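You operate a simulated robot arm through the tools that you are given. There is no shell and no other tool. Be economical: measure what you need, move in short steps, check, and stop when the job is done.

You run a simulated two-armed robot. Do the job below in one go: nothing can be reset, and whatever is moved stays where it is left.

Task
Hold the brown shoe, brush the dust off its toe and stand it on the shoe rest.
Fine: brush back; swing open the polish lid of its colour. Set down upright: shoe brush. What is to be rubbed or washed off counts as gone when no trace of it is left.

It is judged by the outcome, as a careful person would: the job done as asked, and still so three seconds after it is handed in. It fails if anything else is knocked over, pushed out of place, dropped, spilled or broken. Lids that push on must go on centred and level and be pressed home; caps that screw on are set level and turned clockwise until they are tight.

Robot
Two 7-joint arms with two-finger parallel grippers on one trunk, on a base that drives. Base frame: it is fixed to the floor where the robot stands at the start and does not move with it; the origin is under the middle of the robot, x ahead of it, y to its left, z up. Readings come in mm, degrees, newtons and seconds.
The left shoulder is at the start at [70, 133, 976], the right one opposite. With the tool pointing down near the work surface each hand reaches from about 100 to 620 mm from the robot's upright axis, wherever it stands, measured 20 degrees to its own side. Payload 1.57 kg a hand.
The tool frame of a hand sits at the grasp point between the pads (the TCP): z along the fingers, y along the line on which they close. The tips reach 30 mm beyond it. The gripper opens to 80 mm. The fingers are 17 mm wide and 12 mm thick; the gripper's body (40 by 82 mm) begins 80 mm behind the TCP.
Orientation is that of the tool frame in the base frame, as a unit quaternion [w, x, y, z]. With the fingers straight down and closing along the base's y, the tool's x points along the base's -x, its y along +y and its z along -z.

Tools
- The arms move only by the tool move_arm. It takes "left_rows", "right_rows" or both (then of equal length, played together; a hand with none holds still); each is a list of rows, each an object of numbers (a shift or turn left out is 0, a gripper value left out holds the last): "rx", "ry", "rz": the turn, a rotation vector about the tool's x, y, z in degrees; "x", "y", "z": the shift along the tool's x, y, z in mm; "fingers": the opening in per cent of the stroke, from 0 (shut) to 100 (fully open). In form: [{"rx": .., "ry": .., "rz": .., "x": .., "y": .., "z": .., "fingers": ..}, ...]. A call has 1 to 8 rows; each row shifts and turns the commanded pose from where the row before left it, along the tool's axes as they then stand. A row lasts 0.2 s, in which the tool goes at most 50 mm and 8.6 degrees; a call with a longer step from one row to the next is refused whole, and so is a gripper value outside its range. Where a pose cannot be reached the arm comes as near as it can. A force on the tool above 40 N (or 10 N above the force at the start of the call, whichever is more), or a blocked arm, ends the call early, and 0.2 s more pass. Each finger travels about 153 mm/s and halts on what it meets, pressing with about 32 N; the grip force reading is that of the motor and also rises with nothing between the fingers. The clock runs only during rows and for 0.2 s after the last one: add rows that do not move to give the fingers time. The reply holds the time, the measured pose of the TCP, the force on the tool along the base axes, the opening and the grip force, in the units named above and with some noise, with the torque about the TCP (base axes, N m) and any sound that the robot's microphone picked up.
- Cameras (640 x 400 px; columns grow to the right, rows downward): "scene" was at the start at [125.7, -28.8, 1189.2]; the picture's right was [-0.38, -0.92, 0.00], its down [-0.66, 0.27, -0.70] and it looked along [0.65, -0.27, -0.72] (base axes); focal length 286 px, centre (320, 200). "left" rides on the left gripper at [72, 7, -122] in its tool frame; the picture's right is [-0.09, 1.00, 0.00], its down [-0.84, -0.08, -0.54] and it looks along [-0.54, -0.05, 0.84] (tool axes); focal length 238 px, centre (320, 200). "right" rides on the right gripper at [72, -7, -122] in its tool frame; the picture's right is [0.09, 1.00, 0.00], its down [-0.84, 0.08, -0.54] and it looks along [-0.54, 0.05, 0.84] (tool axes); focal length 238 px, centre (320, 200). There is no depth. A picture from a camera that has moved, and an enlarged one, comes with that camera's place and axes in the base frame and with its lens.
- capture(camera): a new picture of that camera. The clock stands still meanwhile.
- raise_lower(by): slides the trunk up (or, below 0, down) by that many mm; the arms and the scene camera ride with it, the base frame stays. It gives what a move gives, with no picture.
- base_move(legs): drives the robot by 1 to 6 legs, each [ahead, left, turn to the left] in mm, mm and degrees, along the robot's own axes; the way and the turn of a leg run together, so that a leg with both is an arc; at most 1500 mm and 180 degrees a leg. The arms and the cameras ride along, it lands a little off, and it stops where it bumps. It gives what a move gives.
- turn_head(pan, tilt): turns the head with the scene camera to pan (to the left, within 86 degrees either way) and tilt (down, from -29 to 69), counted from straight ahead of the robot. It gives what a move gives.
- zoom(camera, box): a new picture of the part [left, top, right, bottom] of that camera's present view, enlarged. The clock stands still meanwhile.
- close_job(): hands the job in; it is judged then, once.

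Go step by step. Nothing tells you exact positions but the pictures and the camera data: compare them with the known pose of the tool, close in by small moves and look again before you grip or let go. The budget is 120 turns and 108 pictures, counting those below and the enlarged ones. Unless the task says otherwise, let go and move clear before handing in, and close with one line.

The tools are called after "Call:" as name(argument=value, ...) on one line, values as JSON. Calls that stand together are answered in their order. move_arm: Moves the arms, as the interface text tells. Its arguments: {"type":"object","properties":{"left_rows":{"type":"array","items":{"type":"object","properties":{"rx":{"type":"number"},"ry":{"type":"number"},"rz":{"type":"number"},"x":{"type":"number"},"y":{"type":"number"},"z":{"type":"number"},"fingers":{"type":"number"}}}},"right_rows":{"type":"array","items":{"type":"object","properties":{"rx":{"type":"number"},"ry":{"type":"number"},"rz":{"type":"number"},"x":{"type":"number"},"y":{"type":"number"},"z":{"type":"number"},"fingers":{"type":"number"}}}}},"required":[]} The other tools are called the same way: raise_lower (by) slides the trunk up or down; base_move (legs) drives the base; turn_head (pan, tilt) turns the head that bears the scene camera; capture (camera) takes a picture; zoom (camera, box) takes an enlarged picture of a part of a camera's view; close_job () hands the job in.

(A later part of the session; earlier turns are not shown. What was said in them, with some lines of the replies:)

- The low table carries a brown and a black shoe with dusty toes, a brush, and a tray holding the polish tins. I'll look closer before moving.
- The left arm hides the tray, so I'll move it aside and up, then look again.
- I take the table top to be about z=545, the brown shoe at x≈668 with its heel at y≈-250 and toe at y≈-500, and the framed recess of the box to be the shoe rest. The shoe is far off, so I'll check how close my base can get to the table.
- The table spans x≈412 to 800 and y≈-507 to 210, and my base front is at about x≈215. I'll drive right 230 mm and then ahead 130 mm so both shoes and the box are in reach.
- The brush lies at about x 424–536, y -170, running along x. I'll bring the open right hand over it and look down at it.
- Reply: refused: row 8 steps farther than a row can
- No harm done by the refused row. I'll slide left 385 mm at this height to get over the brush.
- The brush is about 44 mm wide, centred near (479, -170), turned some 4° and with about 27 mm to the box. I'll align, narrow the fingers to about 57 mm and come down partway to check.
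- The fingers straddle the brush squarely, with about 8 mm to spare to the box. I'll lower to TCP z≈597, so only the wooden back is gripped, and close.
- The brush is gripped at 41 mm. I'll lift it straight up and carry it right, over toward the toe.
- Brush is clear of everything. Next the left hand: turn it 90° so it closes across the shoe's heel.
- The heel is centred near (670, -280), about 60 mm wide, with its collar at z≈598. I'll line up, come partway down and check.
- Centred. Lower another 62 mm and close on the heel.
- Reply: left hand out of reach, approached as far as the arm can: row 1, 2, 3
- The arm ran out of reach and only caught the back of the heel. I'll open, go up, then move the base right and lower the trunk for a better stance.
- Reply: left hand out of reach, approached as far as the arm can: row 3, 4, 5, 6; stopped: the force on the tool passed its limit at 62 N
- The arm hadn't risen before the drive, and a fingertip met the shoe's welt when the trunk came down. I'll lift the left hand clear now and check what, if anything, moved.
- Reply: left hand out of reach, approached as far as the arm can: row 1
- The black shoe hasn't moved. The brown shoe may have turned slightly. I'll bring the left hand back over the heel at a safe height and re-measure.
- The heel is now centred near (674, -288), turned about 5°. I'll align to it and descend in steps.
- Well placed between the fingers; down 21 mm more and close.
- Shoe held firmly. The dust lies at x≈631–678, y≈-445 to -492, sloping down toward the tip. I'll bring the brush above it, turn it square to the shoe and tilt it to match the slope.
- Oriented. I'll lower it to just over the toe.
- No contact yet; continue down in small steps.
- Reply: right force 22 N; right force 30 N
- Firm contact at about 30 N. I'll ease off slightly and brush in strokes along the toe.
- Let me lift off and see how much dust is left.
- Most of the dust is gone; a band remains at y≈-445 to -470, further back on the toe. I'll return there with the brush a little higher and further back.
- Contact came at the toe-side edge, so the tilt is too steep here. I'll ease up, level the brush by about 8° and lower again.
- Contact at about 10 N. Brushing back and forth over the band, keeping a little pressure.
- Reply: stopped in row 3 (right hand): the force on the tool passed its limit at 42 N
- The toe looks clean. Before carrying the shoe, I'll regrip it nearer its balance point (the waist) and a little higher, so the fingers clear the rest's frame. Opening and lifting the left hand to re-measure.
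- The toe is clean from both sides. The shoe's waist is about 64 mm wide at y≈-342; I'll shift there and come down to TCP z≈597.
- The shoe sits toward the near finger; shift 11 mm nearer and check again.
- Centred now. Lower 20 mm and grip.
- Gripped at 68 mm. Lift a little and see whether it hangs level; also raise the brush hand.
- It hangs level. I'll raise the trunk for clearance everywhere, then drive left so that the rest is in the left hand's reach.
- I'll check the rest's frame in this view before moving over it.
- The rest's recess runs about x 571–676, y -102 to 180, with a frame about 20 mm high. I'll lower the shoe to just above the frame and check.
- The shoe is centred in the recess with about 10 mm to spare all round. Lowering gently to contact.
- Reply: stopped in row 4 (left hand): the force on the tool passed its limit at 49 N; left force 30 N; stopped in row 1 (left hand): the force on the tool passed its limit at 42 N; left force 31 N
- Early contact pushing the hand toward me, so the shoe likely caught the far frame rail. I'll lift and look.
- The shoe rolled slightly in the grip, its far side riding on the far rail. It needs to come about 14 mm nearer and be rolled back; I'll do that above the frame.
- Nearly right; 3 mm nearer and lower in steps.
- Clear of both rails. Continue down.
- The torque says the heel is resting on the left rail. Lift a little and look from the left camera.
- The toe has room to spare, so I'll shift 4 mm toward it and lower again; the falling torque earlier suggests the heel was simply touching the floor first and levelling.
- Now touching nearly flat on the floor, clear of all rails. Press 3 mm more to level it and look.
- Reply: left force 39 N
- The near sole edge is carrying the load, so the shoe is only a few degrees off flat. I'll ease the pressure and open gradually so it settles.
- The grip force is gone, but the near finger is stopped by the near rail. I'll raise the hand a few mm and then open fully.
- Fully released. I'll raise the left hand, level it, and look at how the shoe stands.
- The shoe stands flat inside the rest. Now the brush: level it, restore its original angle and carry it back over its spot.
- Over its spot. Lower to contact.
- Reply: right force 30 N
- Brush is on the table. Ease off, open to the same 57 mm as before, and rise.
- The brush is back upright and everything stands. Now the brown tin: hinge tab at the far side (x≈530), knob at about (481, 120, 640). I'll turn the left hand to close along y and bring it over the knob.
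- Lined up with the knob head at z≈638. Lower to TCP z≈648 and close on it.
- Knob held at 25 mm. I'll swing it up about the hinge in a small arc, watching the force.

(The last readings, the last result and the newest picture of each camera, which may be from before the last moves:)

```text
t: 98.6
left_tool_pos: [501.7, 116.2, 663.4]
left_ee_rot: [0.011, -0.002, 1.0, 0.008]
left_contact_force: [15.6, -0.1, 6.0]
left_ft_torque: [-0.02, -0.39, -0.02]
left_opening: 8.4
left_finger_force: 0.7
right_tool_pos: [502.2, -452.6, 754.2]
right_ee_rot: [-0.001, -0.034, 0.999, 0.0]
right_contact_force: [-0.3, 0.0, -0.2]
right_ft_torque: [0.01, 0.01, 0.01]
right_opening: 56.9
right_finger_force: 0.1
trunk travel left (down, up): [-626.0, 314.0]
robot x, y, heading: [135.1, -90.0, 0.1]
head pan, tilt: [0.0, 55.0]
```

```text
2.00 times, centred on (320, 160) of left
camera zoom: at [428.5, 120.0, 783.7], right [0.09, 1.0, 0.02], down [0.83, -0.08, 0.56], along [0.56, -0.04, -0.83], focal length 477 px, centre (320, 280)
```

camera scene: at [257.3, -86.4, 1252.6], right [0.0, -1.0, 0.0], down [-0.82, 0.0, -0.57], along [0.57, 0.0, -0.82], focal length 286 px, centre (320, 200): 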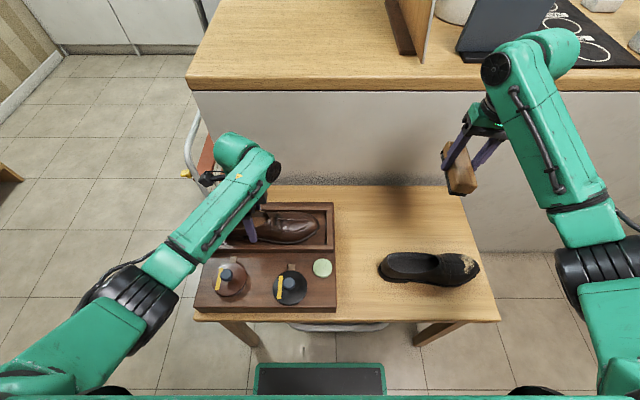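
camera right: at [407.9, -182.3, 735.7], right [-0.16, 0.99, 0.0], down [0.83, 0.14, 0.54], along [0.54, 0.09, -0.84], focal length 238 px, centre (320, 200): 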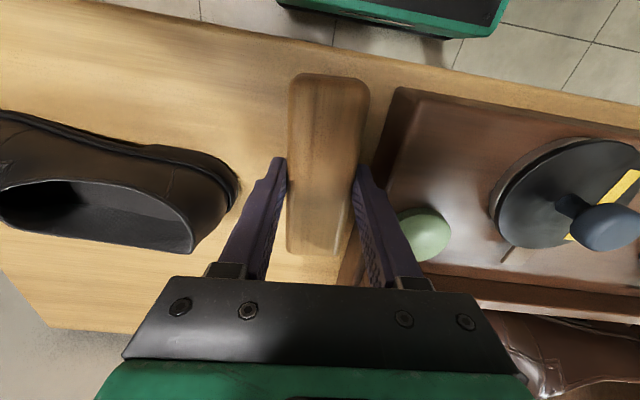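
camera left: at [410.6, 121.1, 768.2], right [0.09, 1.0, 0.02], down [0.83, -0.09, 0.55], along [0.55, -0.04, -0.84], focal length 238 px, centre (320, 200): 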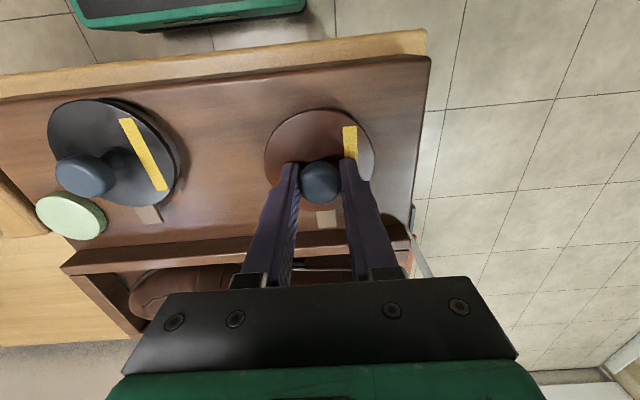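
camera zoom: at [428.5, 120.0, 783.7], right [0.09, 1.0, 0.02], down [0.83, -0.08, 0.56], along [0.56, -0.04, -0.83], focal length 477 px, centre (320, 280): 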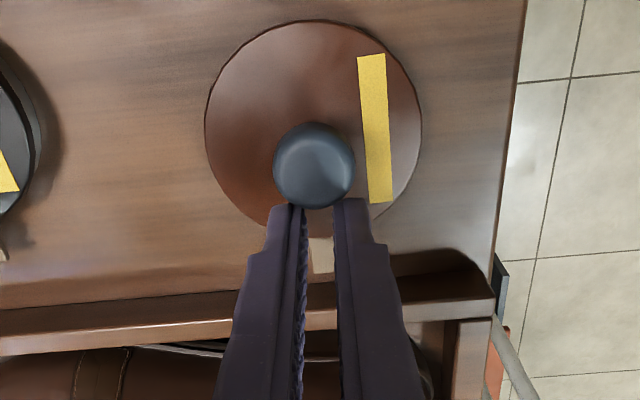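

The fingers slid off the knob and the lid is still closed. I'll open, re-centre on the knob a bit lower, regrip and test with a small pure lift.

Call:
move_arm(left_rows=[{"fingers": 70}, {}, {"x": 9}, {"x": 8, "z": 8}, {"z": 10}, {"fingers": 10}, {}, {}])

Call:
move_arm(left_rows=[{"z": -3}, {}])

```text
t: 100.4
left_tool_pos: [481.4, 115.6, 645.9]
left_ee_rot: [0.008, 0.0, 1.0, 0.01]
left_contact_force: [-0.5, -3.1, 34.2]
left_ft_torque: [-0.84, 0.23, 0.16]
left_opening: 31.0
left_finger_force: 13.4
right_tool_pos: [498.8, -453.3, 753.5]
right_ee_rot: [0.002, -0.034, 0.999, 0.001]
right_contact_force: [-1.1, 0.5, 0.6]
right_ft_torque: [0.02, 0.0, 0.05]
right_opening: 56.8
right_finger_force: 0.1
trunk travel left (down, up): [-626.0, 314.0]
robot x, y, heading: [132.3, -86.9, 0.2]
head pan, tilt: [0.0, 55.0]
```

```text
t: 101.0
left_tool_pos: [481.4, 116.7, 645.7]
left_ee_rot: [0.003, 0.0, 1.0, 0.01]
left_contact_force: [5.6, 0.4, 13.7]
left_ft_torque: [-0.36, -0.13, 0.06]
left_opening: 27.3
left_finger_force: 10.5
right_tool_pos: [500.1, -452.7, 752.9]
right_ee_rot: [0.001, -0.034, 0.999, 0.0]
right_contact_force: [0.0, 0.1, -0.5]
right_ft_torque: [0.02, -0.02, -0.04]
right_opening: 57.0
right_finger_force: 0.1
trunk travel left (down, up): [-626.0, 314.0]
robot x, y, heading: [134.4, -89.0, 0.3]
head pan, tilt: [0.0, 55.0]
```

The tips touched the lid (top at z≈616). Ease up 2 mm so the fingers can close on the knob, then lift gently.

Call:
move_arm(left_rows=[{"z": -1.5}, {}, {}])

Call:
move_arm(left_rows=[{"z": -2}, {}])

Call:
move_arm(left_rows=[{"z": -2, "x": -1}, {}])

```text
t: 101.8
left_tool_pos: [479.7, 118.4, 646.1]
left_ee_rot: [0.001, 0.0, 1.0, 0.008]
left_contact_force: [4.6, 2.8, -10.3]
left_ft_torque: [0.13, -0.47, 0.18]
left_opening: 24.6
left_finger_force: 36.6
right_tool_pos: [501.7, -450.1, 753.3]
right_ee_rot: [0.0, -0.034, 0.999, -0.001]
right_contact_force: [0.2, -0.4, -0.2]
right_ft_torque: [-0.01, 0.02, 0.02]
right_opening: 56.9
right_finger_force: 0.2
trunk travel left (down, up): [-626.0, 314.0]
robot x, y, heading: [131.8, -85.8, 0.1]
head pan, tilt: [0.0, 55.0]
```

```text
t: 102.4
left_tool_pos: [480.6, 116.2, 646.6]
left_ee_rot: [-0.001, 0.0, 1.0, 0.006]
left_contact_force: [-1.8, 2.5, -28.7]
left_ft_torque: [0.03, 0.04, 0.13]
left_opening: 25.1
left_finger_force: 36.7
right_tool_pos: [502.0, -449.4, 752.5]
right_ee_rot: [0.0, -0.035, 0.999, -0.001]
right_contact_force: [-0.2, 1.1, 0.4]
right_ft_torque: [-0.01, 0.01, 0.01]
right_opening: 56.7
right_finger_force: 0.1
trunk travel left (down, up): [-626.0, 314.0]
robot x, y, heading: [130.8, -88.2, 0.1]
head pan, tilt: [0.0, 55.0]
```

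```text
t: 103.0
left_tool_pos: [480.7, 116.2, 649.4]
left_ee_rot: [0.001, 0.0, 1.0, 0.007]
left_contact_force: [-10.3, -1.7, -29.2]
left_ft_torque: [0.01, 0.3, -0.06]
left_opening: 24.7
left_finger_force: 36.2
right_tool_pos: [502.5, -452.1, 753.2]
right_ee_rot: [-0.001, -0.034, 0.999, -0.001]
right_contact_force: [0.6, 0.2, -0.6]
right_ft_torque: [-0.02, 0.02, -0.01]
right_opening: 56.8
right_finger_force: 0.1
trunk travel left (down, up): [-626.0, 314.0]
robot x, y, heading: [132.0, -90.2, 0.2]
head pan, tilt: [0.0, 55.0]
```

Lifting meets about 29 N with no give, so the lid may swivel sideways about its tab instead. I'll relax the lift and test a gentle sideways push each way.

Call:
move_arm(left_rows=[{"z": 2.5, "x": 1}, {}])

Call:
move_arm(left_rows=[{"y": 3}, {}])

Call:
move_arm(left_rows=[{"y": -6}, {}])

Call:
zoom(camera="left", box=[200, 60, 440, 260])

```text
t: 103.6
left_tool_pos: [481.8, 116.3, 648.7]
left_ee_rot: [0.007, 0.0, 1.0, 0.008]
left_contact_force: [-6.7, -1.1, -5.5]
left_ft_torque: [-0.09, 0.83, -0.07]
left_opening: 24.9
left_finger_force: 36.1
right_tool_pos: [499.8, -451.9, 753.2]
right_ee_rot: [0.001, -0.034, 0.999, 0.0]
right_contact_force: [0.8, -0.1, 0.0]
right_ft_torque: [-0.01, 0.01, 0.02]
right_opening: 56.8
right_finger_force: 0.0
trunk travel left (down, up): [-626.0, 314.0]
robot x, y, heading: [133.3, -91.6, 0.1]
head pan, tilt: [0.0, 55.0]
```

```text
t: 104.2
left_tool_pos: [483.1, 118.8, 649.6]
left_ee_rot: [0.007, 0.002, 1.0, 0.008]
left_contact_force: [-3.2, -8.0, 0.3]
left_ft_torque: [-0.17, -0.17, -0.41]
left_opening: 24.9
left_finger_force: 36.7
right_tool_pos: [499.8, -451.8, 753.0]
right_ee_rot: [0.002, -0.034, 0.999, 0.0]
right_contact_force: [-0.1, -0.9, 1.1]
right_ft_torque: [0.02, 0.02, 0.01]
right_opening: 56.7
right_finger_force: 0.2
trunk travel left (down, up): [-626.0, 314.0]
robot x, y, heading: [128.4, -91.3, -0.1]
head pan, tilt: [0.0, 55.0]
```

```text
t: 104.8
left_tool_pos: [481.6, 115.2, 648.3]
left_ee_rot: [0.006, -0.001, 1.0, 0.01]
left_contact_force: [-0.5, 7.0, 12.6]
left_ft_torque: [0.21, -0.01, 0.34]
left_opening: 25.0
left_finger_force: 36.6
right_tool_pos: [500.0, -450.7, 754.3]
right_ee_rot: [0.0, -0.036, 0.999, 0.0]
right_contact_force: [0.8, 0.5, 0.0]
right_ft_torque: [-0.03, -0.05, -0.03]
right_opening: 56.7
right_finger_force: 0.1
trunk travel left (down, up): [-626.0, 314.0]
robot x, y, heading: [131.5, -90.2, -0.1]
head pan, tilt: [0.0, 55.0]
```

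```text
2.00 times, centred on (320, 160) of left
camera zoom: at [408.3, 118.0, 770.3], right [0.09, 1.0, 0.02], down [0.83, -0.09, 0.55], along [0.55, -0.03, -0.83], focal length 477 px, centre (320, 280)
```

zoom: 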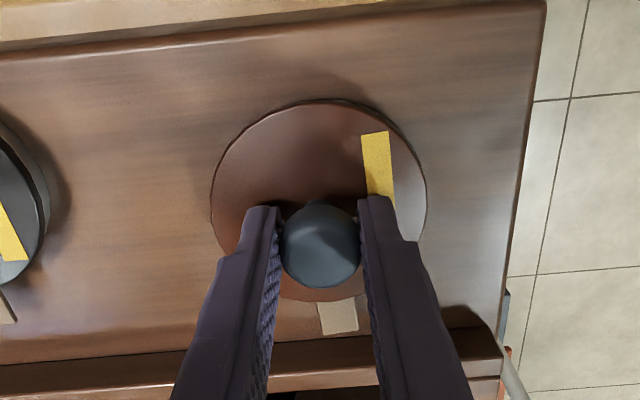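

After relaxing, the lid now pushes back up: it did lift slightly, against a stiff friction hinge. So it does swing upward; I'll lift again in small steps with less forward motion.

Call:
move_arm(left_rows=[{"y": 3, "z": -2}, {"z": -3, "x": -0.5}, {"z": -2, "x": -1}, {}])

Call:
move_arm(left_rows=[{"z": -2, "x": -1}, {"z": -2, "x": -1}, {}])

Call:
zoom(camera="scene", box=[185, 220, 305, 310])

```text
t: 105.8
left_tool_pos: [481.0, 117.4, 652.8]
left_ee_rot: [-0.001, 0.0, 1.0, 0.008]
left_contact_force: [-3.1, 0.1, -31.5]
left_ft_torque: [-0.01, 0.19, -0.06]
left_opening: 25.2
left_finger_force: 36.6
right_tool_pos: [503.3, -450.7, 752.4]
right_ee_rot: [0.0, -0.035, 0.999, -0.001]
right_contact_force: [-0.1, -0.7, 0.1]
right_ft_torque: [0.04, -0.03, -0.01]
right_opening: 56.8
right_finger_force: 0.0
trunk travel left (down, up): [-626.0, 314.0]
robot x, y, heading: [136.7, -89.5, -0.1]
head pan, tilt: [0.0, 55.0]
```

```text
t: 106.6
left_tool_pos: [482.4, 116.7, 658.7]
left_ee_rot: [0.001, 0.001, 1.0, 0.007]
left_contact_force: [-13.4, -0.8, -27.5]
left_ft_torque: [0.04, 0.5, 0.01]
left_opening: 24.8
left_finger_force: 36.5
right_tool_pos: [500.7, -450.6, 752.9]
right_ee_rot: [0.0, -0.036, 0.999, -0.001]
right_contact_force: [-0.1, -0.9, 0.4]
right_ft_torque: [0.01, -0.03, -0.03]
right_opening: 56.8
right_finger_force: 0.0
trunk travel left (down, up): [-626.0, 314.0]
robot x, y, heading: [133.0, -91.4, 0.2]
head pan, tilt: [0.0, 55.0]
```

```text
4.44 times, centred on (245, 265) of scene
camera zoom: at [256.9, -85.0, 1252.7], right [0.0, -1.0, 0.0], down [-0.82, 0.0, -0.57], along [0.57, 0.0, -0.82], focal length 1272 px, centre (653, -89)
```

zoom: 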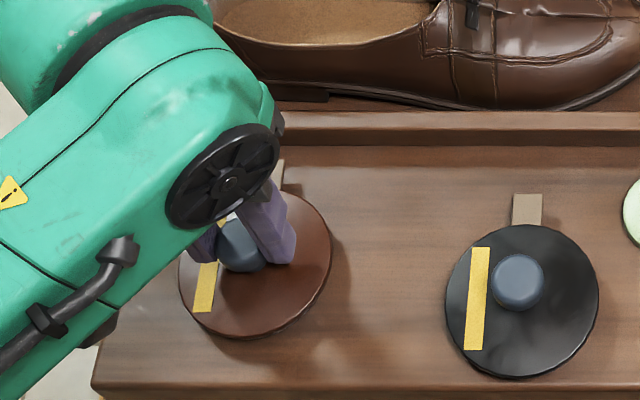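

Call:
zoom(camera="left", box=[200, 60, 440, 260])

```text
2.00 times, centred on (320, 160) of left
camera zoom: at [410.8, 120.8, 780.6], right [0.09, 1.0, 0.01], down [0.83, -0.09, 0.54], along [0.54, -0.04, -0.84], focal length 477 px, centre (320, 280)
```

zoom: 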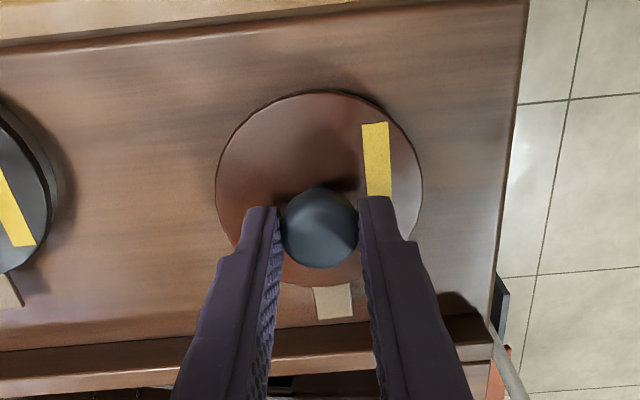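

The lid stayed down and the fingers just slid up the knob; the sideways test, though, moved with only about 8 N. So it swivels about its tab. I'll regrip lower and swing it sideways along a circle about the tab, turning the hand with it.

Call:
move_arm(left_rows=[{"fingers": 60}, {}, {"z": 5, "x": 1.5}, {"z": 6, "x": 1.5}, {"fingers": 10}, {}, {}])

Call:
move_arm(left_rows=[{"y": 3.2, "x": -0.1, "rz": 4}, {"y": 3.2, "x": -0.1, "rz": 4}, {"y": 3.2, "x": -0.1, "rz": 4}, {}])

Call:
zoom(camera="scene", box=[185, 220, 305, 310])

```text
t: 108.2
left_tool_pos: [481.5, 114.5, 647.6]
left_ee_rot: [0.005, -0.001, 1.0, 0.008]
left_contact_force: [1.2, -0.3, 1.3]
left_ft_torque: [0.0, -0.04, -0.01]
left_opening: 24.7
left_finger_force: 36.3
right_tool_pos: [500.6, -452.3, 753.7]
right_ee_rot: [0.0, -0.034, 0.999, 0.0]
right_contact_force: [-0.8, 0.0, -0.2]
right_ft_torque: [0.0, 0.0, -0.01]
right_opening: 56.8
right_finger_force: 0.1
trunk travel left (down, up): [-626.0, 314.0]
robot x, y, heading: [135.0, -89.0, -0.0]
head pan, tilt: [0.0, 55.0]
```

```text
t: 109.2
left_tool_pos: [480.9, 120.1, 648.2]
left_ee_rot: [0.002, 0.107, 0.994, 0.006]
left_contact_force: [3.6, -32.6, -7.7]
left_ft_torque: [-0.59, -0.3, 0.04]
left_opening: 24.8
left_finger_force: 36.7
right_tool_pos: [500.8, -454.7, 750.6]
right_ee_rot: [0.001, -0.034, 0.999, 0.002]
right_contact_force: [0.4, -0.1, 0.0]
right_ft_torque: [0.0, 0.0, 0.0]
right_opening: 56.6
right_finger_force: 0.0
trunk travel left (down, up): [-626.0, 314.0]
robot x, y, heading: [131.5, -89.5, 0.1]
head pan, tilt: [0.0, 55.0]
```

```text
4.44 times, centred on (245, 265) of scene
camera zoom: at [257.9, -92.4, 1252.5], right [0.0, -1.0, 0.0], down [-0.82, 0.0, -0.57], along [0.57, 0.0, -0.82], focal length 1272 px, centre (653, -89)
```

zoom: 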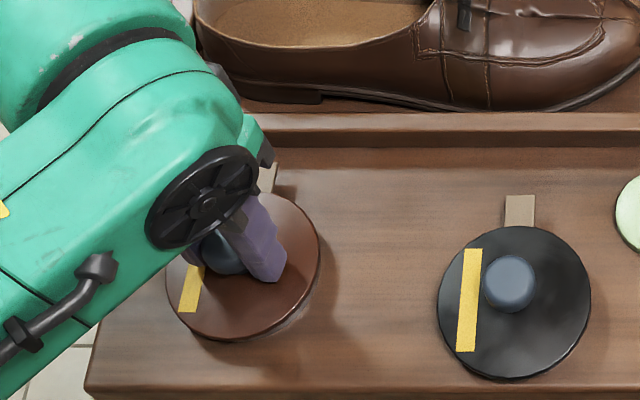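

That way is blocked. I'll reverse and try swinging toward the other side (to the right).

Call:
move_arm(left_rows=[{"y": -3.2, "x": -0.1, "rz": -4}, {"y": -3.2, "x": -0.1, "rz": -4}, {"y": -3.2, "x": -0.1, "rz": -4}, {}])

Call:
move_arm(left_rows=[{"y": -3.2, "x": -0.1, "rz": -4}, {"y": -3.2, "x": -0.1, "rz": -4}, {"y": -3.2, "x": -0.1, "rz": -4}, {}])

Call:
zoom(camera="left", box=[200, 60, 440, 260])

```text
t: 110.2
left_tool_pos: [480.4, 118.9, 648.9]
left_ee_rot: [0.004, -0.003, 1.0, 0.011]
left_contact_force: [-6.5, -1.9, 2.7]
left_ft_torque: [0.13, 0.56, 0.0]
left_opening: 25.1
left_finger_force: 36.7
right_tool_pos: [500.1, -451.6, 753.4]
right_ee_rot: [0.0, -0.035, 0.999, 0.0]
right_contact_force: [0.3, 0.1, -0.1]
right_ft_torque: [-0.02, 0.02, 0.02]
right_opening: 56.7
right_finger_force: 0.1
trunk travel left (down, up): [-626.0, 314.0]
robot x, y, heading: [136.4, -86.5, 0.3]
head pan, tilt: [0.0, 55.0]
```

```text
t: 111.2
left_tool_pos: [480.9, 107.7, 648.5]
left_ee_rot: [0.005, -0.105, 0.994, 0.009]
left_contact_force: [-5.0, 6.0, 12.1]
left_ft_torque: [0.09, 0.26, 0.33]
left_opening: 24.8
left_finger_force: 36.8
right_tool_pos: [499.2, -452.2, 754.2]
right_ee_rot: [0.001, -0.034, 0.999, 0.0]
right_contact_force: [-0.5, -0.7, -0.2]
right_ft_torque: [-0.01, 0.01, 0.0]
right_opening: 56.9
right_finger_force: 0.1
trunk travel left (down, up): [-626.0, 314.0]
robot x, y, heading: [133.4, -87.6, 0.4]
head pan, tilt: [0.0, 55.0]
```

```text
2.00 times, centred on (320, 160) of left
camera zoom: at [408.8, 95.3, 769.7], right [-0.12, 0.99, 0.02], down [0.83, 0.09, 0.55], along [0.55, 0.08, -0.83], focal length 477 px, centre (320, 280)
```

zoom: 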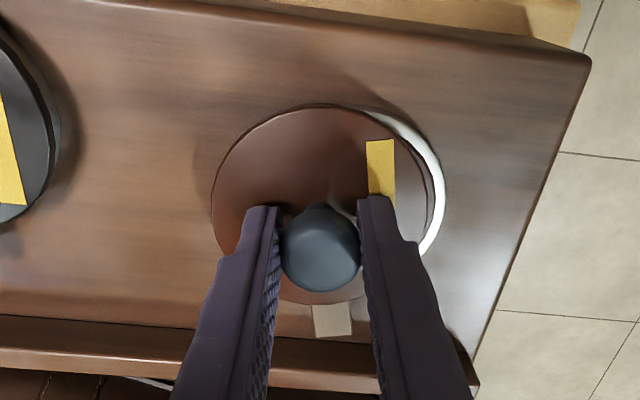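

It swings to the right with little force, and the tin is opening. Continue along the arc.

Call:
move_arm(left_rows=[{"y": -6.6, "x": -0.2, "z": -1, "rz": -8}, {"y": -6.6, "x": -0.3, "rz": -8}, {"y": -6.6, "x": -0.3, "rz": -8}, {}])

```text
t: 112.2
left_tool_pos: [491.0, 85.6, 649.6]
left_ee_rot: [0.007, -0.31, 0.951, 0.005]
left_contact_force: [5.0, -3.8, 0.3]
left_ft_torque: [-0.27, -0.04, -0.26]
left_opening: 24.6
left_finger_force: 36.3
right_tool_pos: [500.8, -452.0, 752.5]
right_ee_rot: [0.0, -0.035, 0.999, 0.0]
right_contact_force: [-1.3, -0.1, -0.1]
right_ft_torque: [-0.03, 0.02, 0.0]
right_opening: 56.7
right_finger_force: 0.0
trunk travel left (down, up): [-626.0, 314.0]
robot x, y, heading: [135.3, -86.5, 0.1]
head pan, tilt: [0.0, 55.0]
```

Call:
move_arm(left_rows=[{"y": -6.6, "x": -0.4, "rz": -8}, {"y": -6.6, "x": -0.4, "rz": -8}, {"y": -6.6, "x": -0.4, "rz": -8}, {}])

Call:
zoom(camera="scene", box=[185, 200, 345, 320])

```text
t: 113.2
left_tool_pos: [505.1, 74.7, 648.5]
left_ee_rot: [0.006, -0.5, 0.866, 0.006]
left_contact_force: [1.3, -6.1, -6.1]
left_ft_torque: [-0.36, 0.13, -0.21]
left_opening: 25.0
left_finger_force: 36.5
right_tool_pos: [501.1, -452.3, 751.9]
right_ee_rot: [0.0, -0.034, 0.999, 0.0]
right_contact_force: [0.2, 1.2, 0.1]
right_ft_torque: [0.0, 0.0, 0.03]
right_opening: 56.8
right_finger_force: 0.1
trunk travel left (down, up): [-626.0, 314.0]
robot x, y, heading: [129.5, -88.3, 0.0]
head pan, tilt: [0.0, 55.0]
```

```text
3.33 times, centred on (265, 260) of scene
camera zoom: at [257.5, -87.5, 1252.6], right [0.0, -1.0, 0.0], down [-0.82, 0.0, -0.57], along [0.57, 0.0, -0.82], focal length 954 px, centre (503, 0)
```

zoom: 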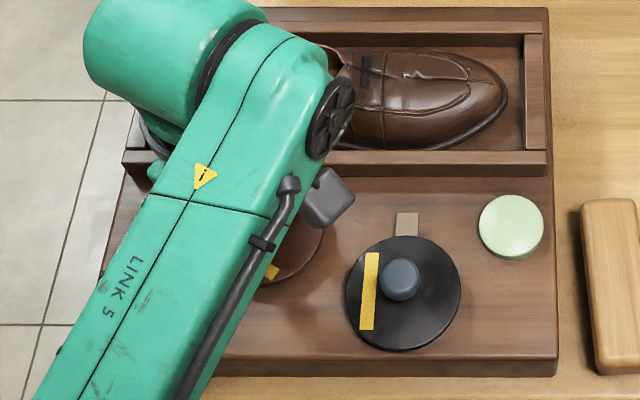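

Call:
move_arm(left_rows=[{"y": -6.4, "x": -0.5, "rz": -8}, {"y": -6.4, "x": -0.5, "rz": -8}, {}])

Call:
move_arm(left_rows=[{"y": -6.2, "x": -0.5, "rz": -8}, {"y": -6.2, "x": -0.5, "rz": -8}, {}])

```text
t: 114.0
left_tool_pos: [517.4, 69.3, 649.2]
left_ee_rot: [0.007, -0.617, 0.787, 0.006]
left_contact_force: [2.0, -7.5, -13.0]
left_ft_torque: [0.02, -0.08, -0.23]
left_opening: 24.7
left_finger_force: 36.7
right_tool_pos: [501.7, -452.3, 752.0]
right_ee_rot: [-0.001, -0.034, 0.999, -0.001]
right_contact_force: [0.9, 0.1, 0.8]
right_ft_torque: [0.0, 0.01, 0.04]
right_opening: 56.4
right_finger_force: 0.1
trunk travel left (down, up): [-626.0, 314.0]
robot x, y, heading: [132.7, -89.1, 0.1]
head pan, tilt: [0.0, 55.0]
```

```text
t: 114.8
left_tool_pos: [528.2, 67.0, 649.5]
left_ee_rot: [-0.007, 0.72, -0.694, -0.005]
left_contact_force: [-2.4, -10.2, -18.2]
left_ft_torque: [-0.25, 0.16, -0.13]
left_opening: 24.7
left_finger_force: 36.4
right_tool_pos: [501.4, -452.5, 752.1]
right_ee_rot: [0.0, -0.035, 0.999, 0.0]
right_contact_force: [0.8, 0.0, 0.2]
right_ft_torque: [0.0, -0.04, 0.01]
right_opening: 56.9
right_finger_force: 0.1
trunk travel left (down, up): [-626.0, 314.0]
robot x, y, heading: [132.5, -87.5, -0.0]
head pan, tilt: [0.0, 55.0]
```

The lid is swung about 90° open. Relax, release the knob with a small opening, and rise straight up.

Call:
move_arm(left_rows=[{"z": 1.5}, {"fingers": 50}, {}, {"z": -20}, {"z": -40}, {"z": -45}, {"z": -20}, {}])

Call:
capture(camera="left")

```text
t: 116.2
left_tool_pos: [524.9, 142.2, 717.0]
left_ee_rot: [-0.076, 0.724, -0.681, -0.078]
left_contact_force: [0.1, 0.1, 0.1]
left_ft_torque: [-0.02, 0.03, -0.01]
left_opening: 39.9
left_finger_force: 0.2
left hand out of reach, approached as far as the arm can: row 6
right_tool_pos: [501.6, -451.5, 752.5]
right_ee_rot: [0.0, -0.034, 0.999, -0.001]
right_contact_force: [0.1, -0.2, 0.0]
right_ft_torque: [0.01, 0.01, -0.03]
right_opening: 57.0
right_finger_force: 0.0
trunk travel left (down, up): [-626.0, 314.0]
robot x, y, heading: [133.4, -88.6, 0.1]
head pan, tilt: [0.0, 55.0]
stopped in row 6 (left hand): the arm was blocked; the commanded pose is now the measured one
```

```text
6 pictures are left
camera left: at [523.1, 44.4, 819.7], right [-1.0, 0.03, 0.02], down [0.03, 0.7, 0.71], along [0.01, 0.71, -0.7], focal length 238 px, centre (320, 200)
```

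left: 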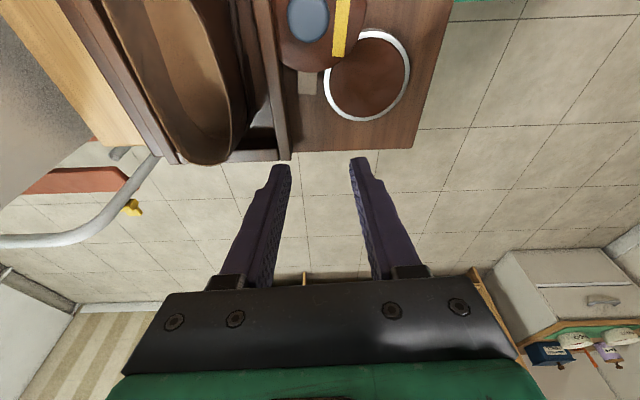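

The lid is open and the tin exposed. The left arm ran into a joint limit on the way up but is clear of things; let me look at the whole scene.

Call:
capture(camera="scene")

```text
5 pictures are left
camera scene: at [257.2, -86.3, 1252.7], right [0.0, -1.0, 0.0], down [-0.82, 0.0, -0.57], along [0.57, 0.0, -0.82], focal length 286 px, centre (320, 200)
```

scene: 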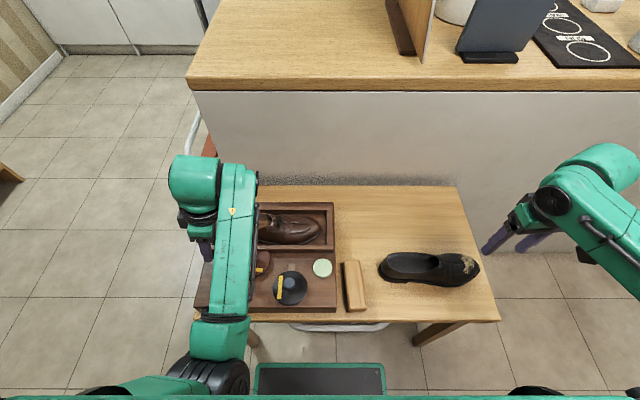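

I'll raise the trunk so both hands clear everything, then inspect once more.

Call:
raise_lower(by=150)

Call:
base_move(legs=[[-200, 0, 0]])

Call:
zoom(camera="scene", box=[140, 100, 500, 325])

```text
t: 117.9
left_tool_pos: [523.8, 140.9, 865.2]
left_ee_rot: [-0.075, 0.724, -0.682, -0.078]
left_contact_force: [0.0, -0.6, 0.6]
left_ft_torque: [0.0, 0.01, 0.02]
left_opening: 40.0
left_finger_force: 0.3
right_tool_pos: [501.8, -451.4, 904.0]
right_ee_rot: [0.0, -0.035, 0.999, 0.0]
right_contact_force: [0.5, -0.1, 0.6]
right_ft_torque: [-0.03, 0.0, 0.01]
right_opening: 56.4
right_finger_force: 0.0
trunk travel left (down, up): [-776.0, 164.0]
robot x, y, heading: [134.8, -89.7, -0.1]
head pan, tilt: [0.0, 55.0]
```

```text
t: 119.5
left_tool_pos: [328.9, 140.1, 865.9]
left_ee_rot: [-0.075, 0.723, -0.683, -0.077]
left_contact_force: [0.4, 0.1, 0.2]
left_ft_torque: [-0.01, -0.02, -0.03]
left_opening: 40.1
left_finger_force: 0.1
right_tool_pos: [306.3, -451.3, 901.9]
right_ee_rot: [-0.001, -0.035, 0.999, 0.0]
right_contact_force: [-0.4, -0.7, -0.3]
right_ft_torque: [0.01, 0.04, -0.03]
right_opening: 56.7
right_finger_force: 0.0
trunk travel left (down, up): [-776.0, 164.0]
robot x, y, heading: [-63.0, -91.8, 0.4]
head pan, tilt: [0.0, 55.0]
```

```text
1.78 times, centred on (320, 212) of scene
camera zoom: at [61.9, -87.2, 1402.7], right [0.0, -1.0, 0.0], down [-0.82, 0.0, -0.57], along [0.57, 0.0, -0.82], focal length 509 px, centre (320, 178)
```

zoom: 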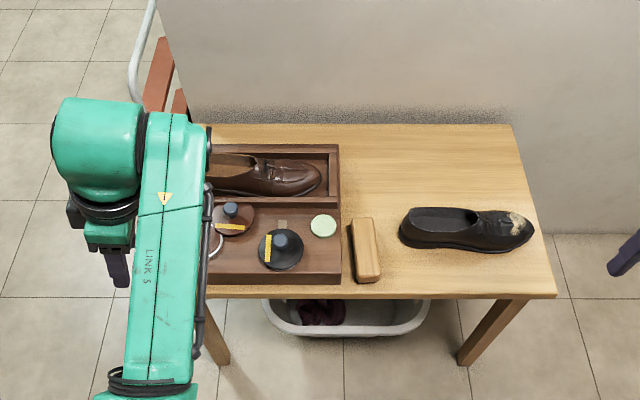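

Everything is in place: the clean brown shoe stands in the rest, the brush is back upright on its spot, the brown tin's lid is swung open, and both hands are clear. Handing in.

Call:
close_job()

```text
The job is handed in.
```

The brown shoe was held and its toe brushed clean, and it now stands on the shoe rest. The brush is back upright in its place and the brown polish lid is swung open. The brown shoe was nudged a few millimetres by accident before I gripped it, and nothing else was knocked over or moved out of place.
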